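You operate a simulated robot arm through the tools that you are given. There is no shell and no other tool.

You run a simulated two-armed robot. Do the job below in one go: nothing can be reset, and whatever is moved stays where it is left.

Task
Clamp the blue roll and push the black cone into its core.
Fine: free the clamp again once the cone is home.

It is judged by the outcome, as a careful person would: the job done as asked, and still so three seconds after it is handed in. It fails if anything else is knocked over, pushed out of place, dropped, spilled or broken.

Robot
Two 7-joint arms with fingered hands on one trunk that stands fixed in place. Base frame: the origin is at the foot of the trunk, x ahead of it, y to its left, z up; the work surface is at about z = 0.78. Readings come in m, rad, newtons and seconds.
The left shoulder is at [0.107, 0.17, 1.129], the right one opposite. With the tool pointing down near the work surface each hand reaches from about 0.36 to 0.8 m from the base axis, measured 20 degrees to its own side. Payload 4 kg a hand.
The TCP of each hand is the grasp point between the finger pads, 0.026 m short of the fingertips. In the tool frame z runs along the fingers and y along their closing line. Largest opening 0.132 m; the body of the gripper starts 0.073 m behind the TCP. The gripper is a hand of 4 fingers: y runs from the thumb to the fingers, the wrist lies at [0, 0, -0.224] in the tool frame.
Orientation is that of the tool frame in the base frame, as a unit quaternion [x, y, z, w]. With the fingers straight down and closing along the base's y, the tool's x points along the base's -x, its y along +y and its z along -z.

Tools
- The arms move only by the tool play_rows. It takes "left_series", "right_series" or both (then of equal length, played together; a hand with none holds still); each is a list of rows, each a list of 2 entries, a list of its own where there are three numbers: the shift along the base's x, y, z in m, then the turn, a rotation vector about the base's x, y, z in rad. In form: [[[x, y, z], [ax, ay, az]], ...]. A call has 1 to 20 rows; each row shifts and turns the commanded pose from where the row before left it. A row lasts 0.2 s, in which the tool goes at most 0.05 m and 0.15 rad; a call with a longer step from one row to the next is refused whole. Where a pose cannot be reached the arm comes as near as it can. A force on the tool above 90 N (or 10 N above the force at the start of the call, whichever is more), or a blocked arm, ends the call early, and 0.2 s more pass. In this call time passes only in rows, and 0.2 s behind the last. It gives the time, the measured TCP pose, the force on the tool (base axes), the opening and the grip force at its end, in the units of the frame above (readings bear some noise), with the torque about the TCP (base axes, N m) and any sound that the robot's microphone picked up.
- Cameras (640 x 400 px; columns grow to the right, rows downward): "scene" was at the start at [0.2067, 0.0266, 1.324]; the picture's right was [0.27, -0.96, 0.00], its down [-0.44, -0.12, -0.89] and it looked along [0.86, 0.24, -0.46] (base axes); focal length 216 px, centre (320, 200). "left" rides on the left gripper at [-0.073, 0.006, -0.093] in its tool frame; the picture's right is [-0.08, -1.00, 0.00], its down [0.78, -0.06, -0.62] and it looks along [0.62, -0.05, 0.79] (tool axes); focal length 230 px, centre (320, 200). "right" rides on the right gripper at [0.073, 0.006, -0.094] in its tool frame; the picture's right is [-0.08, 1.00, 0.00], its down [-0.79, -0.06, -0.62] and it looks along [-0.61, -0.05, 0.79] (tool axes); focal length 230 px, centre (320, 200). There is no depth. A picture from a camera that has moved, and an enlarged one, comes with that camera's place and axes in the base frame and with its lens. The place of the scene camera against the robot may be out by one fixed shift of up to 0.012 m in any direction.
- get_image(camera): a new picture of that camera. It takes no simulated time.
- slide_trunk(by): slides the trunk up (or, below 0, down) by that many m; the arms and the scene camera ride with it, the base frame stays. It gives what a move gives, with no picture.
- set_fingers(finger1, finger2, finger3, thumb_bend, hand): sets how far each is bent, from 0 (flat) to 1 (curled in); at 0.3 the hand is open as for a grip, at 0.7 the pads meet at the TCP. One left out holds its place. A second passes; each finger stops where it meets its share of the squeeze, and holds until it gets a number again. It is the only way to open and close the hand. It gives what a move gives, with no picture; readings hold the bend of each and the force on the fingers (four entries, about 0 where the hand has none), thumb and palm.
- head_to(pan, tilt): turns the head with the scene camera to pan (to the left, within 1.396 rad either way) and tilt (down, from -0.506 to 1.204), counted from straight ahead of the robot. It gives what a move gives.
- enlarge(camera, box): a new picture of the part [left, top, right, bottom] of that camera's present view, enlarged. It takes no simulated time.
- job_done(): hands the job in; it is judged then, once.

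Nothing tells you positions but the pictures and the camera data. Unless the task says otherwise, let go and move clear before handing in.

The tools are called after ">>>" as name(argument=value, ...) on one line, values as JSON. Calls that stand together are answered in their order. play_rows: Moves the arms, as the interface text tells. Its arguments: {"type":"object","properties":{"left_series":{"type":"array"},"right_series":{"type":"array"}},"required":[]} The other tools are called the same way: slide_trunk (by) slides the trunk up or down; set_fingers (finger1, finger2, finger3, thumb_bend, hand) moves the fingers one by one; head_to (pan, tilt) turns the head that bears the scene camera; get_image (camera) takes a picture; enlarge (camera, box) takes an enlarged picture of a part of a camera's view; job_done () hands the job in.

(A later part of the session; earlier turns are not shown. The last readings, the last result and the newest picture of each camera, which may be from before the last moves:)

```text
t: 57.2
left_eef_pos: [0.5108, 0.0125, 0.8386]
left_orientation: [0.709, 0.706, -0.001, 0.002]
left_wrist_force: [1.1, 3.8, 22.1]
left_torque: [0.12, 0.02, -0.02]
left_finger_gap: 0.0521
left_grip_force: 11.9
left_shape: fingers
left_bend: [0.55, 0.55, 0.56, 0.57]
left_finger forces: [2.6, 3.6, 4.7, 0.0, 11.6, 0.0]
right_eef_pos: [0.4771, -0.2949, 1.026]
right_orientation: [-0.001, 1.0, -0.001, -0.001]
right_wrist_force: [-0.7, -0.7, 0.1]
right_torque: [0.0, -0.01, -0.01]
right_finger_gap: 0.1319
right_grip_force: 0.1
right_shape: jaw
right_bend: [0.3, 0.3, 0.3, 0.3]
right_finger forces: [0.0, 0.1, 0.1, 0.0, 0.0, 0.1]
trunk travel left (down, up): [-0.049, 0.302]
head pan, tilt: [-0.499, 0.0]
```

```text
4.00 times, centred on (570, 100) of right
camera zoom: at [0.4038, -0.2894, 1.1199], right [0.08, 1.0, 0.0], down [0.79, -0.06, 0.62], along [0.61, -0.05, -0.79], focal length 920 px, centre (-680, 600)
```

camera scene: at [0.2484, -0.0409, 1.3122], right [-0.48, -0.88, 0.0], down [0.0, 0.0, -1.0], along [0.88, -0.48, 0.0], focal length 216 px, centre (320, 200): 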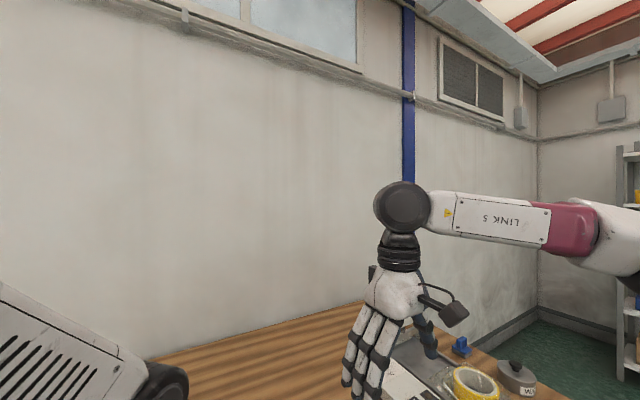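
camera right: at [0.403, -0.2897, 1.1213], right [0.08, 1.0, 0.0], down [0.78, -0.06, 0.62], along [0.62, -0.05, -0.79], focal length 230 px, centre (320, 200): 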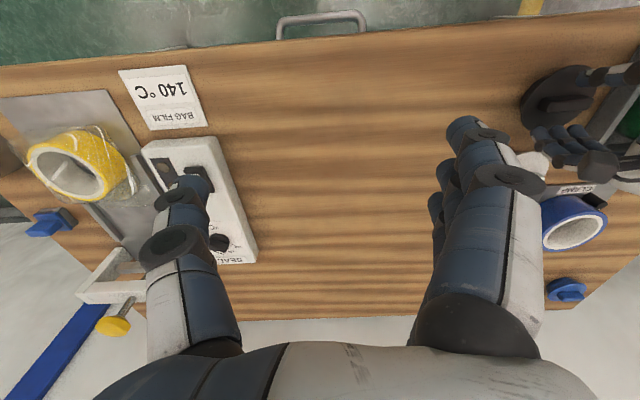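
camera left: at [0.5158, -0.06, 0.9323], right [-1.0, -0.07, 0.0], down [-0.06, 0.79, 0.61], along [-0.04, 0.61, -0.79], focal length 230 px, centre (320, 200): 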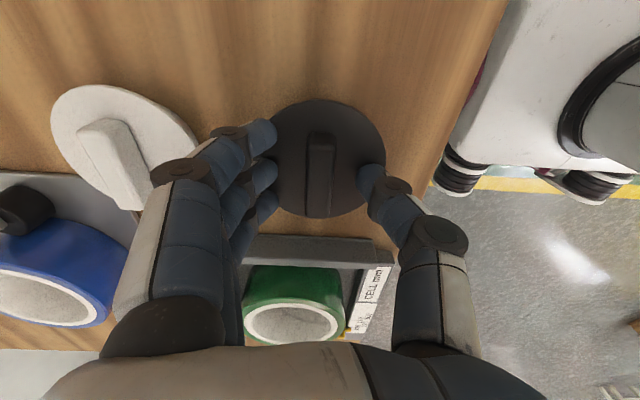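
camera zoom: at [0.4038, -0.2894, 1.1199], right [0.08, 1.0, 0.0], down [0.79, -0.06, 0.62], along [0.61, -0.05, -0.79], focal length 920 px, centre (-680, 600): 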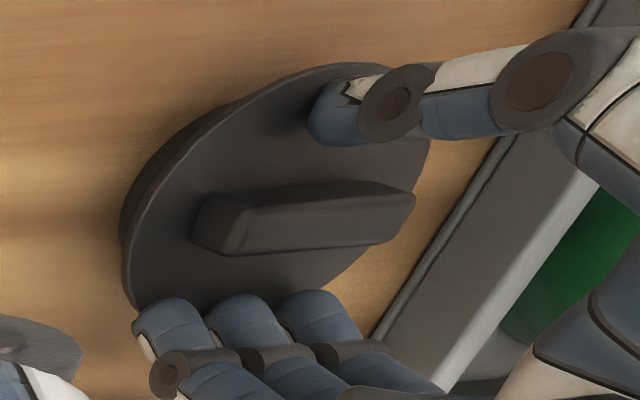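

I'll rise 4 mm to unload, then close the fingers on the handle bar.

>>> play_rows(left_series=[[[0.0005, -0.0005, 0.004], [0, 0, 0]], [[0, 0, 0], [0, 0, 0]]])

>>> set_fingers(hand="left", finger1=0.72, finger2=0.72, finger3=0.72, thumb_bend=0.72)

>>> get_image(camera="left")

>>> enlarge(camera="right", box=[500, 50, 640, 150])

```text
t: 57.8
left_eef_pos: [0.512, 0.012, 0.8429]
left_orientation: [0.709, 0.705, 0.001, 0.001]
left_wrist_force: [-0.2, 0.1, 0.1]
left_torque: [0.0, -0.01, 0.0]
left_finger_gap: 0.0525
left_grip_force: 0.1
left_shape: fingers
left_bend: [0.55, 0.55, 0.55, 0.56]
left_finger forces: [0.1, 0.0, 0.0, 0.1, 0.1, 0.0]
right_eef_pos: [0.4771, -0.2956, 1.0263]
right_orientation: [-0.001, 1.0, 0.0, -0.001]
right_wrist_force: [0.1, -0.5, 0.4]
right_torque: [0.02, 0.02, -0.03]
right_finger_gap: 0.1319
right_grip_force: 0.1
right_shape: jaw
right_bend: [0.3, 0.3, 0.3, 0.3]
right_finger forces: [0.0, 0.1, 0.0, 0.0, 0.0, 0.0]
trunk travel left (down, up): [-0.049, 0.302]
head pan, tilt: [-0.499, 0.0]
```

```text
t: 58.8
left_eef_pos: [0.5123, 0.0126, 0.8439]
left_orientation: [0.709, 0.705, 0.0, 0.003]
left_wrist_force: [0.6, -0.5, -0.8]
left_torque: [0.01, 0.01, -0.02]
left_finger_gap: 0.0222
left_grip_force: 10.7
left_shape: fingers
left_bend: [0.7, 0.7, 0.7, 0.68]
left_finger forces: [3.5, 3.6, 3.4, 0.0, 10.7, 0.0]
right_eef_pos: [0.4773, -0.2951, 1.026]
right_orientation: [0.0, 1.0, 0.0, 0.0]
right_wrist_force: [0.8, -0.8, 0.5]
right_torque: [0.02, -0.01, 0.01]
right_finger_gap: 0.1319
right_grip_force: 0.0
right_shape: jaw
right_bend: [0.3, 0.3, 0.3, 0.3]
right_finger forces: [0.0, 0.1, 0.1, 0.1, 0.0, 0.1]
trunk travel left (down, up): [-0.049, 0.302]
head pan, tilt: [-0.499, 0.0]
```

```text
taken
camera left: at [0.5176, -0.0602, 0.9372], right [-1.0, -0.07, 0.0], down [-0.06, 0.79, 0.61], along [-0.04, 0.61, -0.79], focal length 230 px, centre (320, 200)
```

left: 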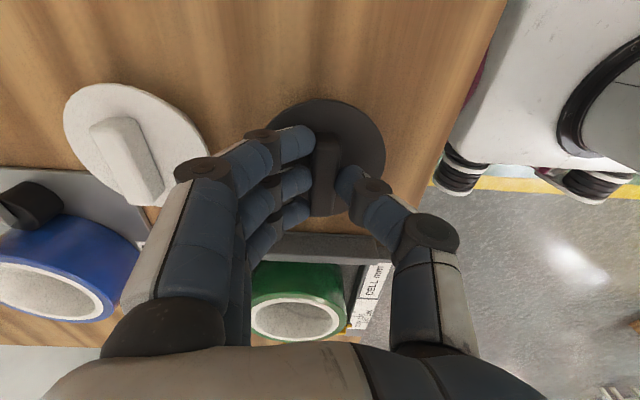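

```text
4.00 times, centred on (570, 100) of right
camera zoom: at [0.4045, -0.2897, 1.1203], right [0.08, 1.0, 0.0], down [0.79, -0.06, 0.62], along [0.61, -0.05, -0.79], focal length 920 px, centre (-680, 600)
```

zoom: 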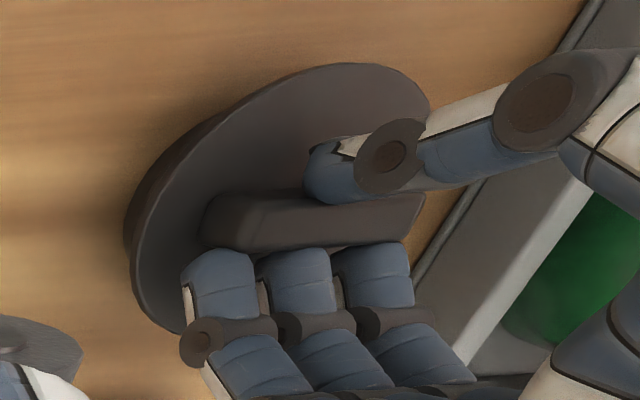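

The handle is gripped at about 11 N with all three fingers and the thumb. I'll tighten it a bit, then lift.

>>> set_fingers(hand="left", finger1=0.8, finger2=0.8, finger3=0.8, thumb_bend=0.8)

>>> play_rows(left_series=[[[0, 0, 0.005], [0, 0, 0]], [[0, 0, 0.01], [0, 0, 0]], [[0, 0, 0.02], [0, 0, 0]], [[0, 0, 0], [0, 0, 0]]])

>>> get_image(camera="left")

>>> enlarge(camera="right", box=[480, 40, 640, 160])

```text
t: 59.8
left_eef_pos: [0.512, 0.0117, 0.8437]
left_orientation: [0.71, 0.705, -0.001, 0.003]
left_wrist_force: [-1.6, -0.7, 3.4]
left_torque: [0.02, 0.18, 0.02]
left_finger_gap: 0.0214
left_grip_force: 26.1
left_shape: fingers
left_bend: [0.75, 0.76, 0.76, 0.67]
left_finger forces: [8.7, 8.6, 8.8, 0.0, 25.8, 0.0]
right_eef_pos: [0.4761, -0.2956, 1.0266]
right_orientation: [-0.001, 1.0, 0.0, 0.001]
right_wrist_force: [-0.3, 1.0, 1.1]
right_torque: [0.02, 0.01, 0.01]
right_finger_gap: 0.1315
right_grip_force: 0.1
right_shape: jaw
right_bend: [0.3, 0.3, 0.3, 0.3]
right_finger forces: [0.0, 0.0, 0.0, 0.0, 0.0, 0.0]
trunk travel left (down, up): [-0.049, 0.302]
head pan, tilt: [-0.499, 0.0]
```

```text
t: 60.8
left_eef_pos: [0.5109, 0.0127, 0.8766]
left_orientation: [0.709, 0.705, 0.0, 0.003]
left_wrist_force: [0.3, 0.7, -0.4]
left_torque: [0.0, -0.02, 0.0]
left_finger_gap: 0.0214
left_grip_force: 26.6
left_shape: fingers
left_bend: [0.76, 0.76, 0.76, 0.67]
left_finger forces: [8.8, 8.9, 8.8, 0.1, 26.6, 0.1]
right_eef_pos: [0.4771, -0.2952, 1.0262]
right_orientation: [-0.001, 1.0, 0.0, -0.001]
right_wrist_force: [-0.3, -0.1, 0.4]
right_torque: [-0.03, -0.05, 0.0]
right_finger_gap: 0.1317
right_grip_force: 0.1
right_shape: jaw
right_bend: [0.3, 0.3, 0.3, 0.3]
right_finger forces: [0.0, 0.0, 0.1, 0.0, 0.1, 0.0]
trunk travel left (down, up): [-0.049, 0.302]
head pan, tilt: [-0.499, 0.0]
```

```text
taken
camera left: at [0.5169, -0.0594, 0.9702], right [-1.0, -0.07, 0.0], down [-0.06, 0.79, 0.61], along [-0.04, 0.61, -0.79], focal length 230 px, centre (320, 200)
```

left: 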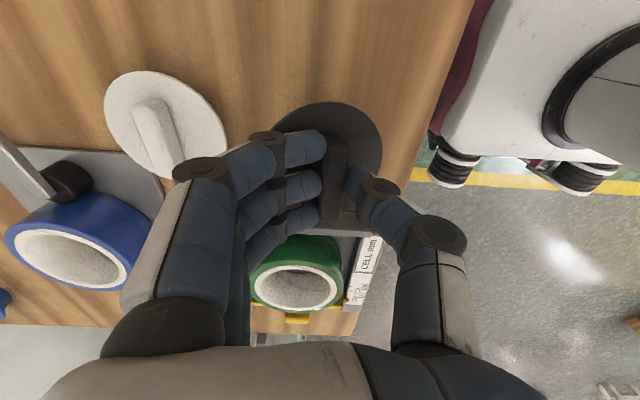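

```text
3.33 times, centred on (560, 100) of right
camera zoom: at [0.4047, -0.2896, 1.1202], right [0.08, 1.0, 0.0], down [0.79, -0.06, 0.62], along [0.61, -0.05, -0.79], focal length 767 px, centre (-480, 533)
```

zoom: 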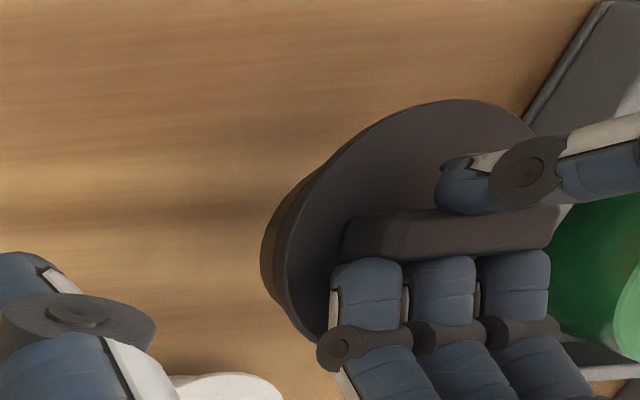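

The cone is lifted and held firmly. I'll raise it further and use the wrist view to measure the roll's current position in the clamp.

>>> play_rows(left_series=[[[0, 0, 0.03], [0, 0, 0]], [[0.03, 0.01, 0.03], [0, 0, 0]], [[0.03, 0.01, 0.02], [0, 0, 0]], [[0, 0, 0], [0, 0, 0]], [[0, 0, 0], [0, 0, 0]]])

>>> get_image(camera="left")

>>> enlarge(camera="left", box=[0, 80, 240, 250])

>>> enlarge(camera="right", box=[460, 120, 640, 280])

```text
t: 62.0
left_eef_pos: [0.573, 0.0335, 0.9593]
left_orientation: [0.709, 0.705, 0.0, 0.003]
left_wrist_force: [0.8, 0.5, -0.1]
left_torque: [-0.01, 0.01, -0.05]
left_finger_gap: 0.021
left_grip_force: 26.5
left_shape: fingers
left_bend: [0.76, 0.76, 0.76, 0.67]
left_finger forces: [8.7, 8.8, 8.9, 0.0, 26.7, 0.1]
right_eef_pos: [0.4768, -0.2948, 1.026]
right_orientation: [-0.001, 1.0, 0.0, -0.001]
right_wrist_force: [-0.4, -0.6, -0.2]
right_torque: [0.04, 0.01, -0.01]
right_finger_gap: 0.1318
right_grip_force: 0.1
right_shape: jaw
right_bend: [0.3, 0.3, 0.3, 0.3]
right_finger forces: [0.1, 0.0, 0.1, 0.0, 0.0, 0.1]
trunk travel left (down, up): [-0.049, 0.302]
head pan, tilt: [-0.499, 0.0]
```

```text
taken
camera left: at [0.5779, -0.0379, 1.0519], right [-1.0, -0.07, 0.0], down [-0.06, 0.79, 0.61], along [-0.04, 0.61, -0.79], focal length 230 px, centre (320, 200)
```

left: 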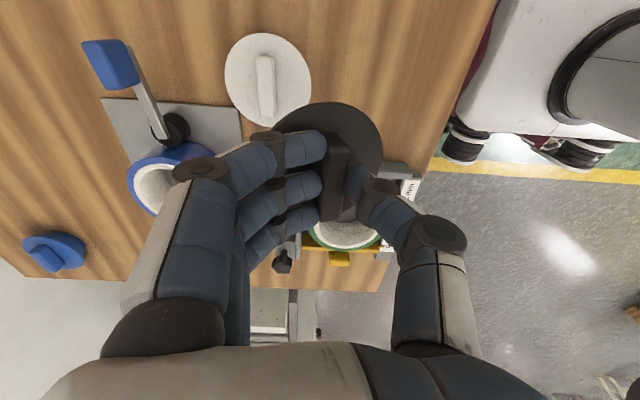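

```text
2.35 times, centred on (120, 165) of left
camera zoom: at [0.5779, -0.0379, 1.0519], right [-1.0, -0.07, 0.0], down [-0.06, 0.79, 0.61], along [-0.04, 0.61, -0.79], focal length 541 px, centre (791, 282)
```

zoom: 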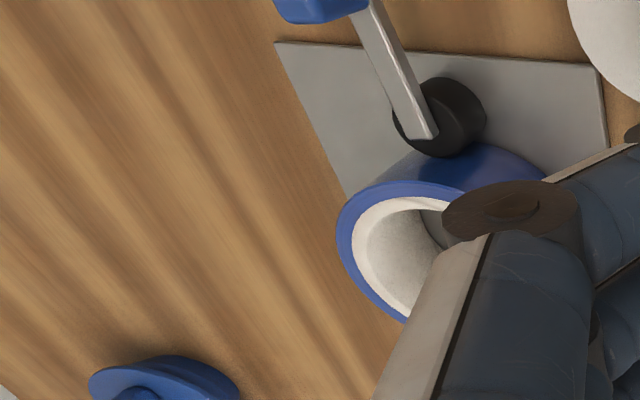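

```text
2.50 times, centred on (550, 200) of right
camera zoom: at [0.4045, -0.2897, 1.1203], right [0.08, 1.0, 0.0], down [0.79, -0.06, 0.62], along [0.61, -0.05, -0.79], focal length 575 px, centre (-255, 200)
```

zoom: 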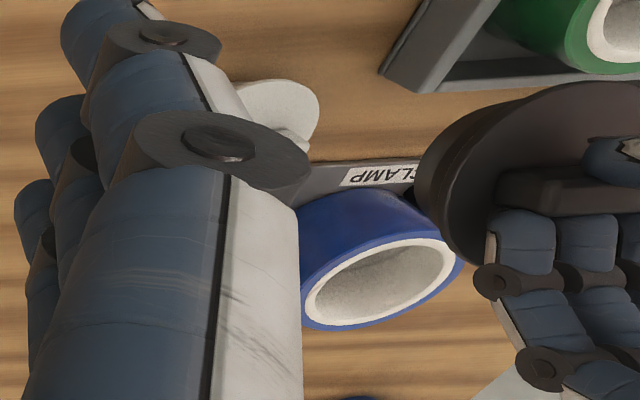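

I'll raise the trunk back to its original height (the configuration that worked at the clamp), then carry the cone over the roll.

>>> slide_trunk(by=0.095)

>>> play_rows(left_series=[[[0.03, 0.02, -0.01], [0, 0, 0]], [[0.03, 0.02, -0.02], [0, 0, 0]], [[0.03, 0.02, -0.02], [0, 0, 0]], [[0.03, 0.02, -0.02], [0, 0, 0]], [[0.03, 0.02, -0.02], [0, 0, 0]], [[0.015, 0.006, 0], [0, 0, 0]], [[0, 0, 0], [0, 0, 0]], [[0, 0, 0], [0, 0, 0]]])

>>> get_image(camera="left")

```text
t: 63.3
left_eef_pos: [0.5722, 0.0315, 1.0523]
left_orientation: [0.709, 0.705, -0.001, 0.001]
left_wrist_force: [-0.2, 0.2, -1.0]
left_torque: [0.02, -0.01, 0.02]
left_finger_gap: 0.0212
left_grip_force: 26.6
left_shape: fingers
left_bend: [0.76, 0.76, 0.76, 0.67]
left_finger forces: [8.7, 8.8, 9.0, 0.0, 26.6, 0.1]
right_eef_pos: [0.4783, -0.2948, 1.1196]
right_orientation: [0.0, 1.0, 0.0, -0.002]
right_wrist_force: [0.7, -0.1, -0.4]
right_torque: [-0.02, 0.07, 0.02]
right_finger_gap: 0.1318
right_grip_force: 0.1
right_shape: jaw
right_bend: [0.3, 0.3, 0.3, 0.3]
right_finger forces: [0.0, 0.0, 0.0, 0.0, 0.1, 0.0]
trunk travel left (down, up): [-0.144, 0.207]
head pan, tilt: [-0.499, 0.0]
```

```text
t: 65.1
left_eef_pos: [0.7358, 0.1398, 0.9631]
left_orientation: [0.709, 0.706, -0.001, 0.003]
left_wrist_force: [0.0, 0.6, -0.4]
left_torque: [0.0, 0.02, 0.01]
left_finger_gap: 0.0215
left_grip_force: 26.5
left_shape: fingers
left_bend: [0.76, 0.76, 0.76, 0.67]
left_finger forces: [8.8, 8.8, 9.0, 0.0, 26.6, 0.0]
right_eef_pos: [0.4767, -0.2951, 1.121]
right_orientation: [-0.001, 1.0, 0.0, 0.0]
right_wrist_force: [0.2, -0.4, 0.6]
right_torque: [-0.01, 0.01, -0.01]
right_finger_gap: 0.1318
right_grip_force: 0.0
right_shape: jaw
right_bend: [0.3, 0.3, 0.3, 0.3]
right_finger forces: [0.1, 0.0, 0.0, 0.0, 0.0, 0.1]
trunk travel left (down, up): [-0.144, 0.207]
head pan, tilt: [-0.499, 0.0]
```

```text
taken
camera left: at [0.742, 0.0677, 1.0568], right [-1.0, -0.07, 0.0], down [-0.06, 0.79, 0.61], along [-0.04, 0.61, -0.79], focal length 230 px, centre (320, 200)
```

left: 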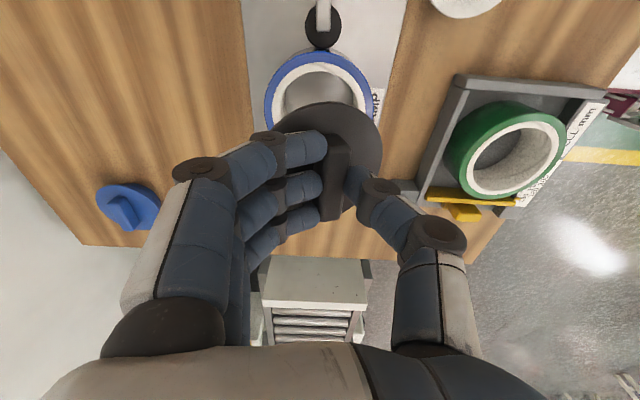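

The cone hovers behind the roll's visible front rim. I'll bring the head back to look at the clamp and measure.

>>> head_to(pan=0.3, tilt=0.8)

>>> get_image(camera="scene")

>>> enlarge(camera="left", box=[220, 0, 420, 150])

```text
t: 66.2
left_eef_pos: [0.7377, 0.1403, 0.9637]
left_orientation: [0.709, 0.705, 0.0, 0.003]
left_wrist_force: [-0.5, 0.2, -0.1]
left_torque: [0.02, 0.03, 0.02]
left_finger_gap: 0.0213
left_grip_force: 26.8
left_shape: fingers
left_bend: [0.76, 0.76, 0.76, 0.67]
left_finger forces: [8.8, 8.8, 9.1, 0.0, 26.5, 0.0]
right_eef_pos: [0.4761, -0.2946, 1.1219]
right_orientation: [-0.001, 1.0, 0.0, 0.0]
right_wrist_force: [0.2, 0.2, 0.3]
right_torque: [0.01, -0.01, 0.03]
right_finger_gap: 0.1317
right_grip_force: 0.1
right_shape: jaw
right_bend: [0.3, 0.3, 0.3, 0.3]
right_finger forces: [0.0, 0.1, 0.0, 0.0, 0.1, 0.0]
trunk travel left (down, up): [-0.144, 0.207]
head pan, tilt: [0.3, 0.799]
```

```text
taken
camera scene: at [0.1956, 0.026, 1.296], right [0.29, -0.96, 0.0], down [-0.68, -0.21, -0.7], along [0.67, 0.21, -0.72], focal length 216 px, centre (320, 200)
```

scene: 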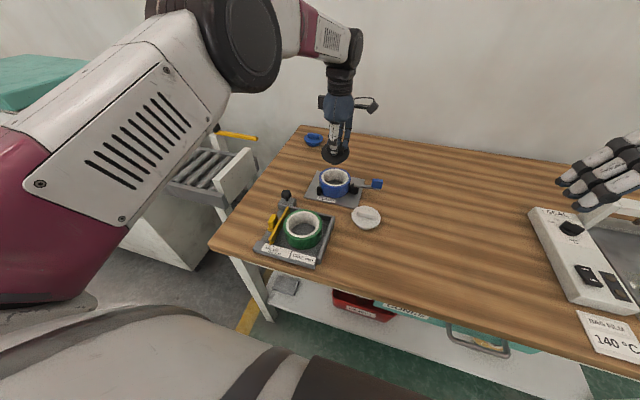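

```text
2.67 times, centred on (320, 75) of left
camera zoom: at [0.7419, 0.0677, 1.0569], right [-1.0, -0.07, 0.0], down [-0.06, 0.79, 0.61], along [-0.04, 0.61, -0.79], focal length 614 px, centre (320, 533)
```

zoom: 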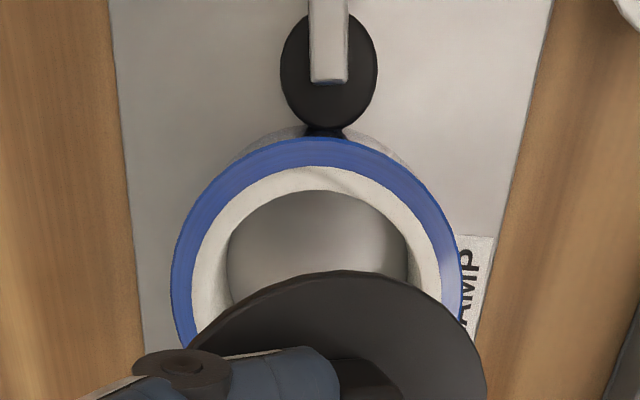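

The roll centre measures (0.740, 0.1395), matching the clamp geometry. I'll align the cone over it and lower to just above the core.

>>> play_rows(left_series=[[[0.0025, -0.001, -0.02], [0, 0, 0]], [[0, 0, -0.02], [0, 0, 0]], [[0, 0, -0.015], [0, 0, 0]], [[0, 0, 0], [0, 0, 0]], [[0, 0, 0], [0, 0, 0]]])

>>> get_image(camera="left")

>>> enlarge(camera="scene", box=[295, 130, 395, 210])

```text
t: 67.4
left_eef_pos: [0.7376, 0.1384, 0.9057]
left_orientation: [0.709, 0.705, -0.001, 0.003]
left_wrist_force: [0.7, -0.4, -0.2]
left_torque: [-0.02, 0.03, 0.03]
left_finger_gap: 0.0212
left_grip_force: 27.4
left_shape: fingers
left_bend: [0.76, 0.76, 0.76, 0.67]
left_finger forces: [8.7, 8.7, 9.0, 0.0, 26.7, 0.1]
right_eef_pos: [0.4771, -0.2952, 1.1204]
right_orientation: [0.0, 1.0, 0.0, 0.0]
right_wrist_force: [0.0, -0.6, 0.6]
right_torque: [0.04, 0.01, -0.01]
right_finger_gap: 0.132
right_grip_force: 0.0
right_shape: jaw
right_bend: [0.3, 0.3, 0.3, 0.3]
right_finger forces: [0.1, 0.0, 0.0, 0.0, 0.0, 0.1]
trunk travel left (down, up): [-0.144, 0.207]
head pan, tilt: [0.3, 0.799]
```

```text
taken
camera left: at [0.7431, 0.0656, 1.0007], right [-1.0, -0.07, 0.0], down [-0.06, 0.79, 0.61], along [-0.04, 0.61, -0.79], focal length 230 px, centre (320, 200)
```

left: 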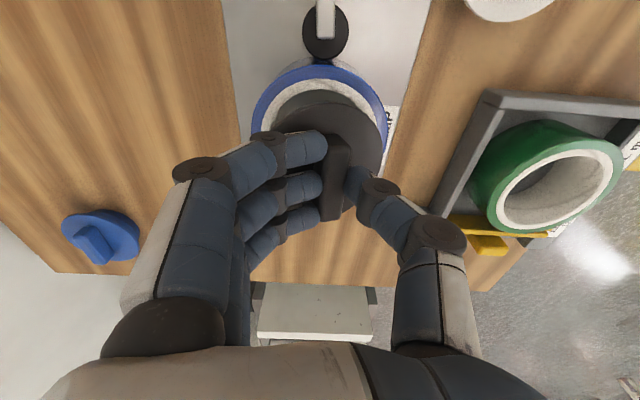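

```text
5.00 times, centred on (345, 170) of scene
camera zoom: at [0.1957, 0.0261, 1.2959], right [0.3, -0.96, 0.0], down [-0.69, -0.21, -0.7], along [0.67, 0.21, -0.72], focal length 1080 px, centre (195, 350)
```

zoom: 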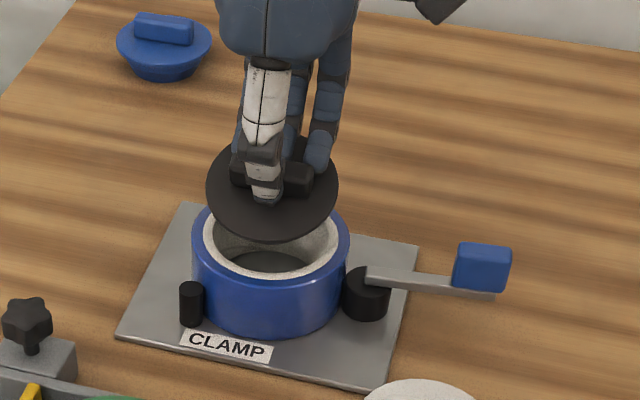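

>>> enlarge(camera="left", box=[230, 40, 410, 220])

>>> enlarge(camera="scene", box=[320, 145, 380, 195])

```text
2.22 times, centred on (320, 130) of left
camera zoom: at [0.7431, 0.0656, 1.0007], right [-1.0, -0.07, 0.0], down [-0.06, 0.79, 0.61], along [-0.04, 0.61, -0.79], focal length 511 px, centre (320, 356)
```

zoom: 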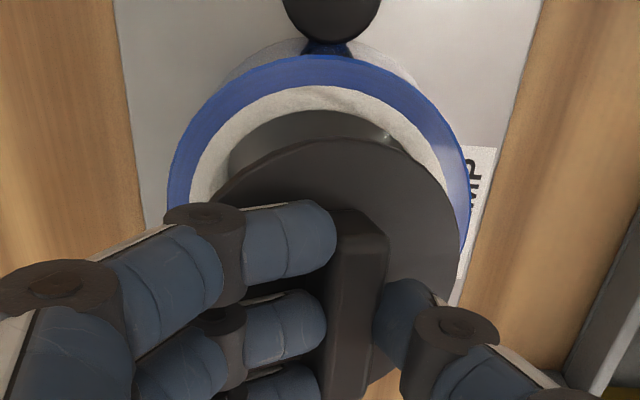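

```text
8.00 times, centred on (350, 170) of scene
camera zoom: at [0.1957, 0.0261, 1.2959], right [0.3, -0.96, 0.0], down [-0.69, -0.21, -0.7], along [0.67, 0.21, -0.72], focal length 1728 px, centre (80, 440)
```

zoom: 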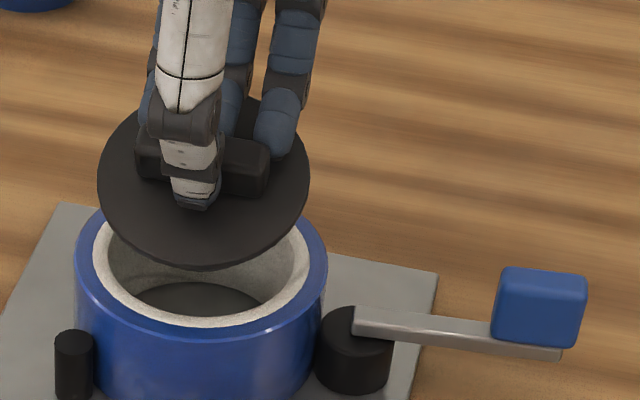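

Combining the two views, the cone needs about +3 mm in x and −3 mm in y to sit over the core. I'll apply that and lower until the cone's nose enters the core.

>>> play_rows(left_series=[[[0.003, -0.003, 0], [0, 0, 0]], [[0, 0, -0.01], [0, 0, 0]], [[0, 0, -0.005], [0, 0, 0]], [[0, 0, 0], [0, 0, 0]], [[0, 0, 0], [0, 0, 0]]])

>>> enlarge(camera="left", box=[230, 40, 410, 220])

>>> enlarge(camera="scene", box=[320, 145, 380, 195])

```text
t: 68.6
left_eef_pos: [0.7403, 0.1356, 0.8939]
left_orientation: [0.709, 0.705, 0.0, 0.003]
left_wrist_force: [-0.7, 0.0, 0.8]
left_torque: [0.0, 0.01, 0.0]
left_finger_gap: 0.0212
left_grip_force: 26.6
left_shape: fingers
left_bend: [0.76, 0.76, 0.76, 0.67]
left_finger forces: [8.7, 8.8, 9.0, 0.1, 26.6, 0.0]
right_eef_pos: [0.476, -0.2955, 1.1211]
right_orientation: [-0.001, 1.0, 0.0, 0.0]
right_wrist_force: [0.4, 0.2, 0.1]
right_torque: [-0.03, 0.03, -0.03]
right_finger_gap: 0.132
right_grip_force: 0.1
right_shape: jaw
right_bend: [0.3, 0.3, 0.3, 0.3]
right_finger forces: [0.1, 0.0, 0.0, 0.1, 0.0, 0.1]
trunk travel left (down, up): [-0.144, 0.207]
head pan, tilt: [0.3, 0.799]
```

```text
2.22 times, centred on (320, 130) of left
camera zoom: at [0.7463, 0.063, 0.9875], right [-1.0, -0.07, 0.0], down [-0.06, 0.79, 0.61], along [-0.04, 0.61, -0.79], focal length 511 px, centre (320, 356)
```

zoom: 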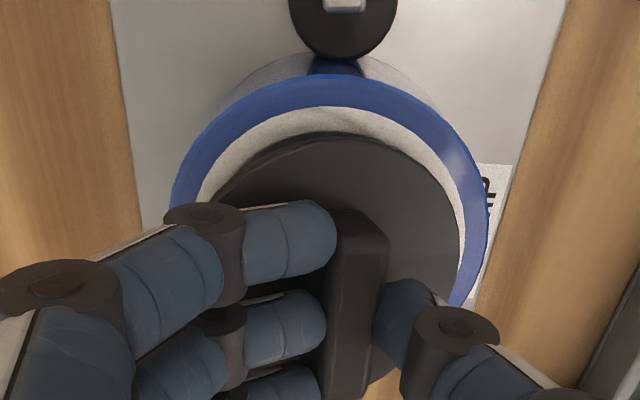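

```text
8.00 times, centred on (350, 170) of scene
camera zoom: at [0.1956, 0.0261, 1.296], right [0.3, -0.96, 0.0], down [-0.68, -0.21, -0.7], along [0.67, 0.21, -0.72], focal length 1728 px, centre (80, 440)
```

zoom: 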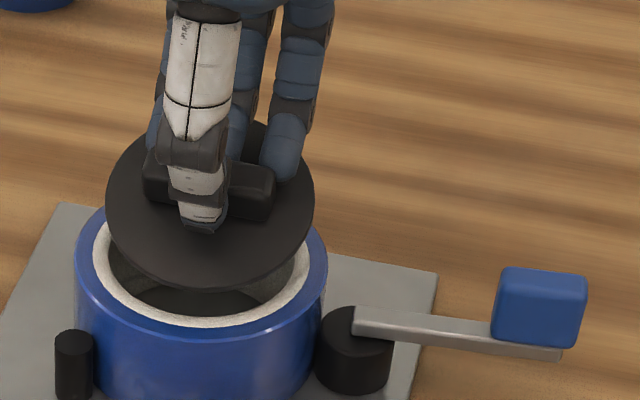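

Both views now agree to within a couple of millimetres. I'll lower into the core in small steps, watching the force.

>>> play_rows(left_series=[[[0, 0.001, -0.004], [0, 0, 0]], [[0, 0, -0.003], [0, 0, 0]], [[0, 0, 0], [0, 0, 0]]])

>>> play_rows(left_series=[[[0, 0, -0.003], [0, 0, 0]], [[0, 0, -0.003], [0, 0, 0]], [[0, 0, 0], [0, 0, 0]]])

>>> enlarge(camera="left", box=[230, 40, 410, 220])

>>> enlarge(camera="scene", box=[320, 145, 380, 195])

```text
t: 69.4
left_eef_pos: [0.7409, 0.1353, 0.886]
left_orientation: [0.709, 0.705, 0.0, 0.002]
left_wrist_force: [-0.5, -0.3, -0.3]
left_torque: [0.03, 0.0, 0.03]
left_finger_gap: 0.021
left_grip_force: 26.9
left_shape: fingers
left_bend: [0.76, 0.76, 0.76, 0.67]
left_finger forces: [8.8, 8.7, 8.9, 0.0, 26.8, 0.1]
right_eef_pos: [0.4772, -0.2949, 1.1212]
right_orientation: [-0.001, 1.0, -0.001, 0.0]
right_wrist_force: [0.3, 1.0, 0.1]
right_torque: [0.0, -0.01, 0.01]
right_finger_gap: 0.1321
right_grip_force: 0.1
right_shape: jaw
right_bend: [0.3, 0.3, 0.3, 0.3]
right_finger forces: [0.0, 0.0, 0.1, 0.0, 0.0, 0.0]
trunk travel left (down, up): [-0.144, 0.207]
head pan, tilt: [0.3, 0.799]
```

```text
t: 70.2
left_eef_pos: [0.7409, 0.1342, 0.8804]
left_orientation: [0.709, 0.705, 0.001, 0.003]
left_wrist_force: [1.6, 0.9, 1.8]
left_torque: [0.01, 0.04, 0.0]
left_finger_gap: 0.0213
left_grip_force: 26.8
left_shape: fingers
left_bend: [0.76, 0.76, 0.76, 0.67]
left_finger forces: [9.2, 9.0, 9.1, 0.0, 25.9, 0.0]
right_eef_pos: [0.4773, -0.2961, 1.1216]
right_orientation: [-0.001, 1.0, 0.0, 0.0]
right_wrist_force: [-0.1, -0.7, -0.2]
right_torque: [-0.01, 0.0, 0.02]
right_finger_gap: 0.1317
right_grip_force: 0.0
right_shape: jaw
right_bend: [0.3, 0.3, 0.3, 0.3]
right_finger forces: [0.0, 0.0, 0.0, 0.1, 0.0, 0.0]
trunk travel left (down, up): [-0.144, 0.207]
head pan, tilt: [0.3, 0.799]
```

```text
2.22 times, centred on (320, 130) of left
camera zoom: at [0.7473, 0.0627, 0.974], right [-1.0, -0.07, 0.0], down [-0.06, 0.79, 0.61], along [-0.04, 0.61, -0.79], focal length 511 px, centre (320, 356)
```

zoom: 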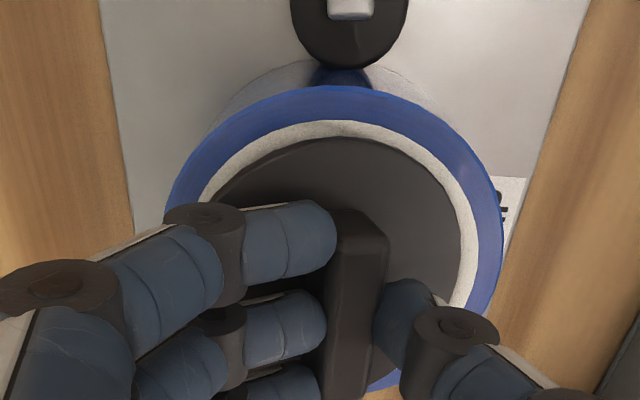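

```text
8.00 times, centred on (350, 170) of scene
camera zoom: at [0.1955, 0.0261, 1.296], right [0.3, -0.96, 0.0], down [-0.68, -0.21, -0.7], along [0.67, 0.21, -0.72], focal length 1728 px, centre (80, 440)
```

zoom: 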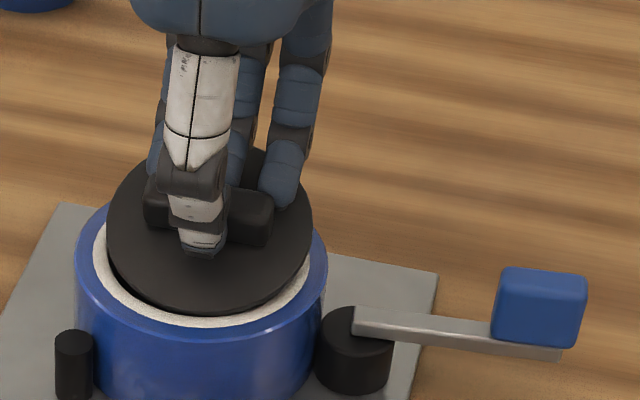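

The cone is inside the core and just making contact, with a slight side force toward +x and +y. I'll nudge 1 mm that way and keep pushing down.

>>> play_rows(left_series=[[[0.001, 0.001, -0.002], [0, 0, 0]], [[0, 0, -0.002], [0, 0, 0]], [[0, 0, 0], [0, 0, 0]]])

>>> play_rows(left_series=[[[0, 0, -0.002], [0, 0, 0]], [[0, 0, 0], [0, 0, 0]]])

>>> enlarge(camera="scene", box=[320, 145, 380, 195])

>>> enlarge(camera="left", box=[230, 40, 410, 220])

```text
t: 71.0
left_eef_pos: [0.7432, 0.1361, 0.8771]
left_orientation: [0.709, 0.705, 0.002, 0.003]
left_wrist_force: [4.2, 0.9, 13.1]
left_torque: [-0.1, 0.18, 0.02]
left_finger_gap: 0.0209
left_grip_force: 28.7
left_shape: fingers
left_bend: [0.76, 0.76, 0.76, 0.68]
left_finger forces: [12.3, 10.8, 9.5, 0.0, 25.5, 0.0]
right_eef_pos: [0.4759, -0.2944, 1.1227]
right_orientation: [-0.001, 1.0, 0.0, 0.0]
right_wrist_force: [-0.1, -0.3, -0.1]
right_torque: [0.02, -0.01, 0.0]
right_finger_gap: 0.1322
right_grip_force: 0.2
right_shape: jaw
right_bend: [0.3, 0.3, 0.3, 0.3]
right_finger forces: [0.0, 0.0, 0.0, 0.0, 0.0, 0.0]
trunk travel left (down, up): [-0.144, 0.207]
head pan, tilt: [0.3, 0.799]
```

```text
t: 71.6
left_eef_pos: [0.7421, 0.1363, 0.8758]
left_orientation: [0.709, 0.705, 0.001, 0.004]
left_wrist_force: [7.3, 2.2, 16.9]
left_torque: [-0.03, 0.09, -0.03]
left_finger_gap: 0.0209
left_grip_force: 31.0
left_shape: fingers
left_bend: [0.76, 0.76, 0.76, 0.69]
left_finger forces: [13.0, 12.1, 11.8, 0.0, 25.0, 0.0]
right_eef_pos: [0.4766, -0.2943, 1.1227]
right_orientation: [-0.001, 1.0, 0.0, 0.0]
right_wrist_force: [1.0, -0.2, 0.0]
right_torque: [0.0, 0.02, -0.04]
right_finger_gap: 0.132
right_grip_force: 0.1
right_shape: jaw
right_bend: [0.3, 0.3, 0.3, 0.3]
right_finger forces: [0.0, 0.0, 0.1, 0.0, 0.0, 0.1]
trunk travel left (down, up): [-0.144, 0.207]
head pan, tilt: [0.3, 0.799]
```

```text
8.00 times, centred on (350, 170) of scene
camera zoom: at [0.1945, 0.026, 1.2963], right [0.3, -0.96, 0.0], down [-0.68, -0.21, -0.7], along [0.67, 0.21, -0.72], focal length 1728 px, centre (80, 440)
```

zoom: 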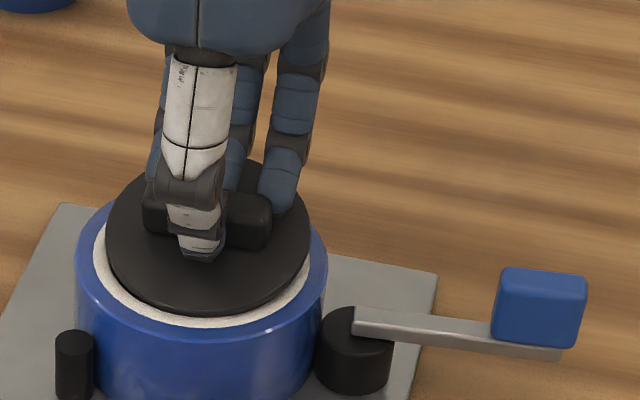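

```text
2.22 times, centred on (320, 130) of left
camera zoom: at [0.7477, 0.0637, 0.9694], right [-1.0, -0.07, -0.01], down [-0.06, 0.79, 0.61], along [-0.04, 0.61, -0.79], focal length 511 px, centre (320, 356)
```

zoom: 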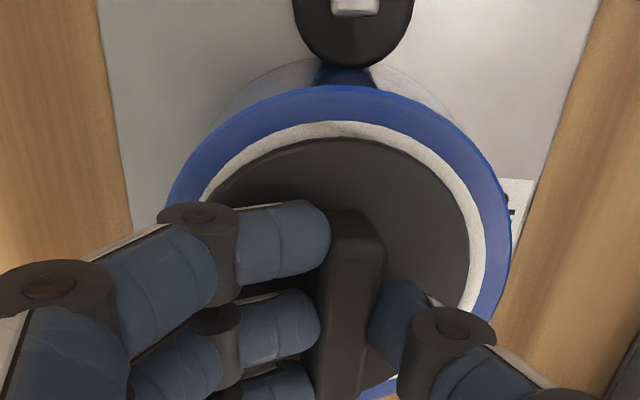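

Resistance is building at about 17 N down, with a side force pushing the cone toward +x. I'll relieve sideways by 2 mm and keep pressing.

>>> play_rows(left_series=[[[0.002, 0.0005, 0], [0, 0, 0]], [[0, 0, -0.002], [0, 0, 0]], [[0, 0, 0], [0, 0, 0]]])

>>> play_rows(left_series=[[[0, 0, -0.002], [0, 0, 0]], [[0, 0, 0], [0, 0, 0]]])

>>> enlarge(camera="scene", box=[320, 145, 380, 195])

```text
t: 72.4
left_eef_pos: [0.7435, 0.136, 0.8756]
left_orientation: [0.709, 0.706, 0.001, 0.002]
left_wrist_force: [-2.4, 3.6, 21.0]
left_torque: [0.01, 0.29, 0.0]
left_finger_gap: 0.021
left_grip_force: 28.9
left_shape: fingers
left_bend: [0.77, 0.77, 0.77, 0.68]
left_finger forces: [11.0, 10.0, 9.6, 0.0, 28.0, 0.0]
right_eef_pos: [0.4753, -0.296, 1.1229]
right_orientation: [-0.001, 1.0, 0.0, 0.0]
right_wrist_force: [-0.4, 0.0, 0.0]
right_torque: [-0.01, -0.01, -0.02]
right_finger_gap: 0.132
right_grip_force: 0.1
right_shape: jaw
right_bend: [0.3, 0.3, 0.3, 0.3]
right_finger forces: [0.0, 0.0, 0.0, 0.0, 0.1, 0.0]
trunk travel left (down, up): [-0.144, 0.207]
head pan, tilt: [0.3, 0.799]
```

```text
t: 73.0
left_eef_pos: [0.7449, 0.1354, 0.873]
left_orientation: [0.709, 0.705, 0.001, 0.004]
left_wrist_force: [1.6, 4.2, 23.9]
left_torque: [0.03, 0.28, -0.08]
left_finger_gap: 0.0203
left_grip_force: 31.2
left_shape: fingers
left_bend: [0.77, 0.77, 0.77, 0.68]
left_finger forces: [11.5, 10.9, 11.4, 0.1, 28.4, 0.0]
right_eef_pos: [0.4739, -0.2955, 1.1236]
right_orientation: [-0.001, 1.0, 0.0, 0.001]
right_wrist_force: [-0.5, 0.2, 0.4]
right_torque: [-0.02, -0.01, -0.02]
right_finger_gap: 0.1317
right_grip_force: 0.1
right_shape: jaw
right_bend: [0.3, 0.3, 0.3, 0.3]
right_finger forces: [0.0, 0.0, 0.1, 0.0, 0.0, 0.1]
trunk travel left (down, up): [-0.144, 0.207]
head pan, tilt: [0.3, 0.799]
```

```text
8.00 times, centred on (350, 170) of scene
camera zoom: at [0.193, 0.0261, 1.2966], right [0.3, -0.96, 0.0], down [-0.68, -0.21, -0.7], along [0.67, 0.21, -0.72], focal length 1728 px, centre (80, 440)
```

zoom: 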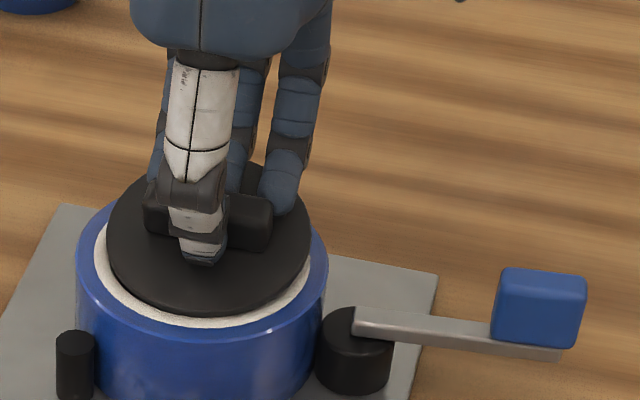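

The cone isn't moving further at about 24 N, and the fingers are sliding on the handle. I'll let go of the handle, rise, and check how it sits.

>>> play_rows(left_series=[[[-0.001, 0, 0.004], [0, 0, 0]], [[0, 0, 0], [0, 0, 0]]])

>>> set_fingers(hand="left", finger1=0.52, finger2=0.52, finger3=0.52, thumb_bend=0.52)

>>> play_rows(left_series=[[[0, 0, 0.02], [0, 0, 0]], [[0, 0, 0.03], [0, 0, 0]], [[0, 0, 0.03], [0, 0, 0]], [[0, 0.03, 0.02], [0, 0, 0]], [[0, 0, 0], [0, 0, 0]]])

>>> get_image(camera="left")

>>> enlarge(camera="scene", box=[310, 145, 380, 200])

```text
t: 73.6
left_eef_pos: [0.7447, 0.1357, 0.8736]
left_orientation: [0.709, 0.705, 0.0, 0.003]
left_wrist_force: [5.4, 3.4, 12.7]
left_torque: [0.01, 0.13, -0.07]
left_finger_gap: 0.0207
left_grip_force: 29.2
left_shape: fingers
left_bend: [0.77, 0.77, 0.77, 0.68]
left_finger forces: [11.0, 10.9, 11.5, 0.0, 25.8, 0.0]
right_eef_pos: [0.4765, -0.2947, 1.1216]
right_orientation: [-0.001, 1.0, 0.0, 0.0]
right_wrist_force: [0.7, -0.2, -0.3]
right_torque: [0.01, 0.02, -0.01]
right_finger_gap: 0.1322
right_grip_force: 0.0
right_shape: jaw
right_bend: [0.3, 0.3, 0.3, 0.3]
right_finger forces: [0.1, 0.0, 0.0, 0.0, 0.0, 0.0]
trunk travel left (down, up): [-0.144, 0.207]
head pan, tilt: [0.3, 0.799]
```

```text
t: 74.6
left_eef_pos: [0.7446, 0.1353, 0.8748]
left_orientation: [0.709, 0.705, -0.001, 0.002]
left_wrist_force: [-0.1, 0.2, 0.5]
left_torque: [0.06, -0.04, 0.0]
left_finger_gap: 0.0642
left_grip_force: 0.0
left_shape: fingers
left_bend: [0.52, 0.52, 0.52, 0.52]
left_finger forces: [0.1, 0.0, 0.0, 0.0, 0.0, 0.0]
right_eef_pos: [0.4769, -0.2941, 1.1213]
right_orientation: [-0.001, 1.0, -0.001, 0.0]
right_wrist_force: [0.0, -0.2, 0.5]
right_torque: [0.01, 0.04, 0.01]
right_finger_gap: 0.132
right_grip_force: 0.2
right_shape: jaw
right_bend: [0.3, 0.3, 0.3, 0.3]
right_finger forces: [0.0, 0.0, 0.1, 0.0, 0.1, 0.0]
trunk travel left (down, up): [-0.144, 0.207]
head pan, tilt: [0.3, 0.799]
```

```text
t: 75.8
left_eef_pos: [0.748, 0.1646, 0.9749]
left_orientation: [0.709, 0.706, 0.001, 0.001]
left_wrist_force: [0.4, 0.5, -0.5]
left_torque: [0.01, -0.01, 0.01]
left_finger_gap: 0.0642
left_grip_force: 0.0
left_shape: fingers
left_bend: [0.52, 0.52, 0.52, 0.52]
left_finger forces: [0.0, 0.0, 0.0, 0.0, 0.1, 0.0]
right_eef_pos: [0.4776, -0.296, 1.1213]
right_orientation: [-0.001, 1.0, 0.001, -0.001]
right_wrist_force: [-0.6, -0.5, 0.2]
right_torque: [0.01, -0.02, 0.0]
right_finger_gap: 0.1322
right_grip_force: 0.0
right_shape: jaw
right_bend: [0.3, 0.3, 0.3, 0.3]
right_finger forces: [0.0, 0.0, 0.0, 0.0, 0.1, 0.0]
trunk travel left (down, up): [-0.144, 0.207]
head pan, tilt: [0.3, 0.799]
```

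```text
taken
camera left: at [0.752, 0.0925, 1.0676], right [-1.0, -0.07, 0.0], down [-0.06, 0.79, 0.61], along [-0.04, 0.61, -0.79], focal length 230 px, centre (320, 200)
```

left: 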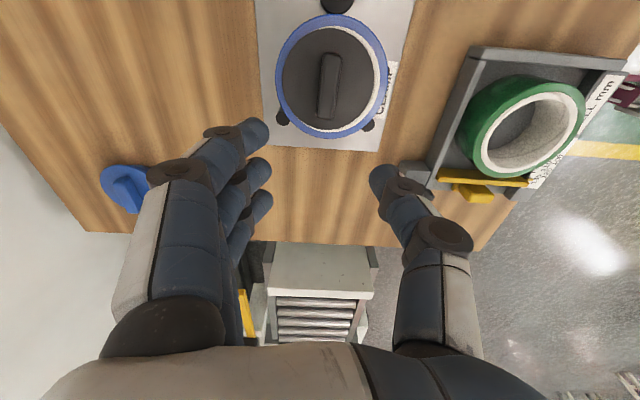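

```text
7.27 times, centred on (345, 172) of scene
camera zoom: at [0.1957, 0.0259, 1.2959], right [0.3, -0.96, 0.0], down [-0.68, -0.21, -0.7], along [0.67, 0.21, -0.72], focal length 1570 px, centre (138, 400)
```

zoom: 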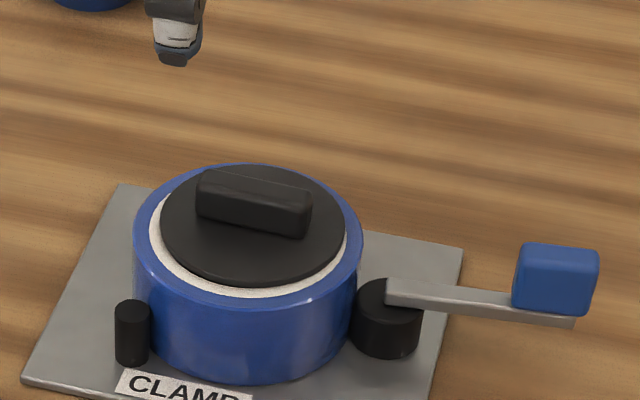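

The cone sits in the core, but I need to know if the flange is fully down. I'll enlarge both views.

>>> enlarge(camera="left", box=[260, 0, 400, 150])

>>> enlarge(camera="scene", box=[320, 160, 365, 195])

>>> enlarge(camera="right", box=[500, 120, 640, 220])

```text
2.67 times, centred on (330, 75) of left
camera zoom: at [0.752, 0.0925, 1.0676], right [-1.0, -0.07, 0.0], down [-0.06, 0.79, 0.61], along [-0.04, 0.61, -0.79], focal length 614 px, centre (293, 533)
```

zoom: 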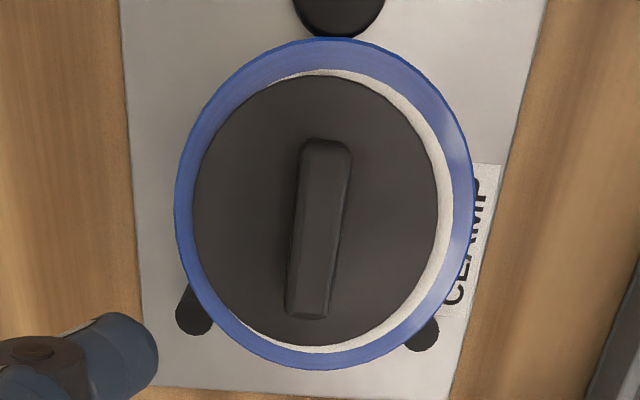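

```text
11.43 times, centred on (342, 178) of scene
camera zoom: at [0.1957, 0.0259, 1.2959], right [0.3, -0.96, 0.0], down [-0.68, -0.21, -0.7], along [0.67, 0.21, -0.72], focal length 2468 px, centre (63, 457)
```

zoom: 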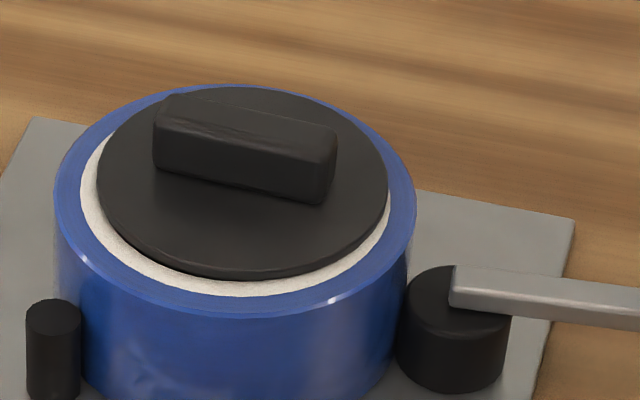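

```text
4.00 times, centred on (570, 170) of right
camera zoom: at [0.4047, -0.2898, 1.2151], right [0.08, 1.0, 0.0], down [0.79, -0.06, 0.62], along [0.61, -0.05, -0.79], focal length 920 px, centre (-680, 320)
```

zoom: 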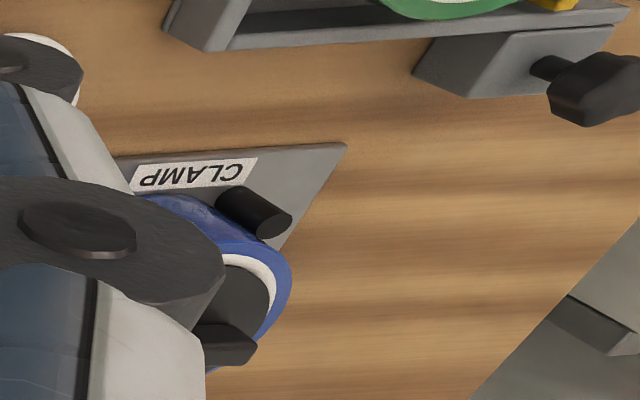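

The flange sits about 3 mm off-centre toward +x, so the cone may not be fully home. I'll close the hand into a blunt fingertip cluster and press straight down on the handle's centre.

>>> set_fingers(hand="left", finger1=0.72, finger2=0.72, finger3=0.72, thumb_bend=0.7)

>>> play_rows(left_series=[[[-0.006, -0.026, -0.02], [0, 0, 0]], [[0, 0, -0.03], [0, 0, 0]], [[0, 0, 0], [0, 0, 0]], [[0, 0, 0], [0, 0, 0]]])

>>> get_image(camera="left")

>>> enlarge(camera="scene", box=[310, 130, 390, 190])

```text
t: 76.8
left_eef_pos: [0.7466, 0.1647, 0.9735]
left_orientation: [0.709, 0.706, 0.0, 0.002]
left_wrist_force: [0.3, 0.1, 0.1]
left_torque: [0.01, 0.0, -0.05]
left_finger_gap: 0.0125
left_grip_force: 0.0
left_shape: fingers
left_bend: [0.72, 0.72, 0.72, 0.7]
left_finger forces: [0.0, 0.0, 0.1, 0.0, 0.0, 0.0]
right_eef_pos: [0.4768, -0.2955, 1.1225]
right_orientation: [-0.001, 1.0, 0.0, -0.001]
right_wrist_force: [-0.4, 0.3, -0.2]
right_torque: [0.01, 0.02, -0.02]
right_finger_gap: 0.132
right_grip_force: 0.1
right_shape: jaw
right_bend: [0.3, 0.3, 0.3, 0.3]
right_finger forces: [0.0, 0.1, 0.0, 0.1, 0.1, 0.0]
trunk travel left (down, up): [-0.144, 0.207]
head pan, tilt: [0.3, 0.799]
```

```text
t: 77.8
left_eef_pos: [0.7405, 0.1397, 0.924]
left_orientation: [0.709, 0.705, 0.0, 0.002]
left_wrist_force: [-0.6, -0.1, 0.4]
left_torque: [0.02, -0.01, -0.03]
left_finger_gap: 0.0126
left_grip_force: 0.1
left_shape: fingers
left_bend: [0.72, 0.72, 0.72, 0.7]
left_finger forces: [0.1, 0.1, 0.1, 0.0, 0.1, 0.0]
right_eef_pos: [0.4779, -0.2946, 1.1214]
right_orientation: [-0.001, 1.0, 0.0, 0.0]
right_wrist_force: [0.4, -0.1, 0.1]
right_torque: [0.02, 0.02, 0.01]
right_finger_gap: 0.132
right_grip_force: 0.0
right_shape: jaw
right_bend: [0.3, 0.3, 0.3, 0.3]
right_finger forces: [0.0, 0.0, 0.0, 0.1, 0.0, 0.0]
trunk travel left (down, up): [-0.144, 0.207]
head pan, tilt: [0.3, 0.799]
```

```text
taken
camera left: at [0.745, 0.0676, 1.0181], right [-1.0, -0.07, 0.0], down [-0.06, 0.79, 0.61], along [-0.04, 0.61, -0.79], focal length 230 px, centre (320, 200)
```

left: 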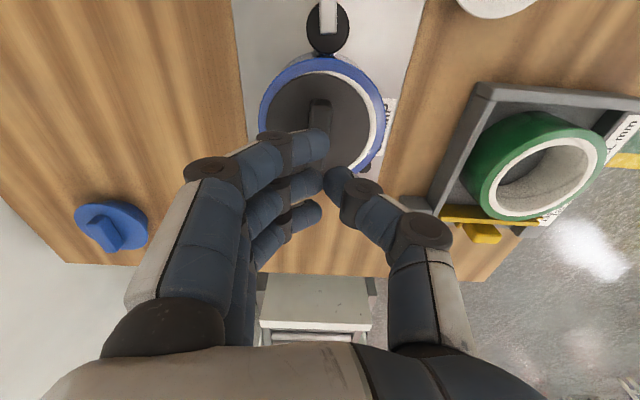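

```text
6.67 times, centred on (350, 160) of scene
camera zoom: at [0.1958, 0.0261, 1.2959], right [0.3, -0.96, 0.0], down [-0.69, -0.21, -0.7], along [0.67, 0.21, -0.72], focal length 1440 px, centre (120, 467)
```

zoom: 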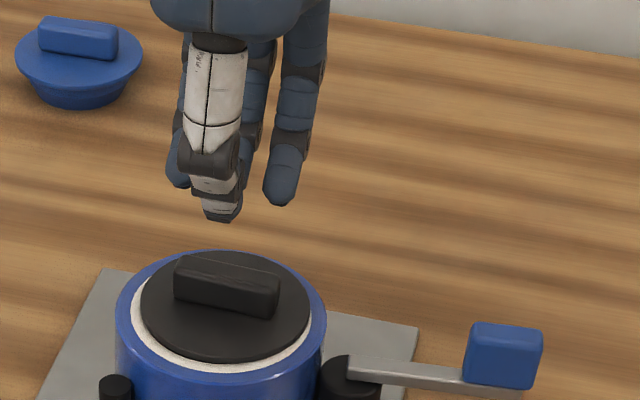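

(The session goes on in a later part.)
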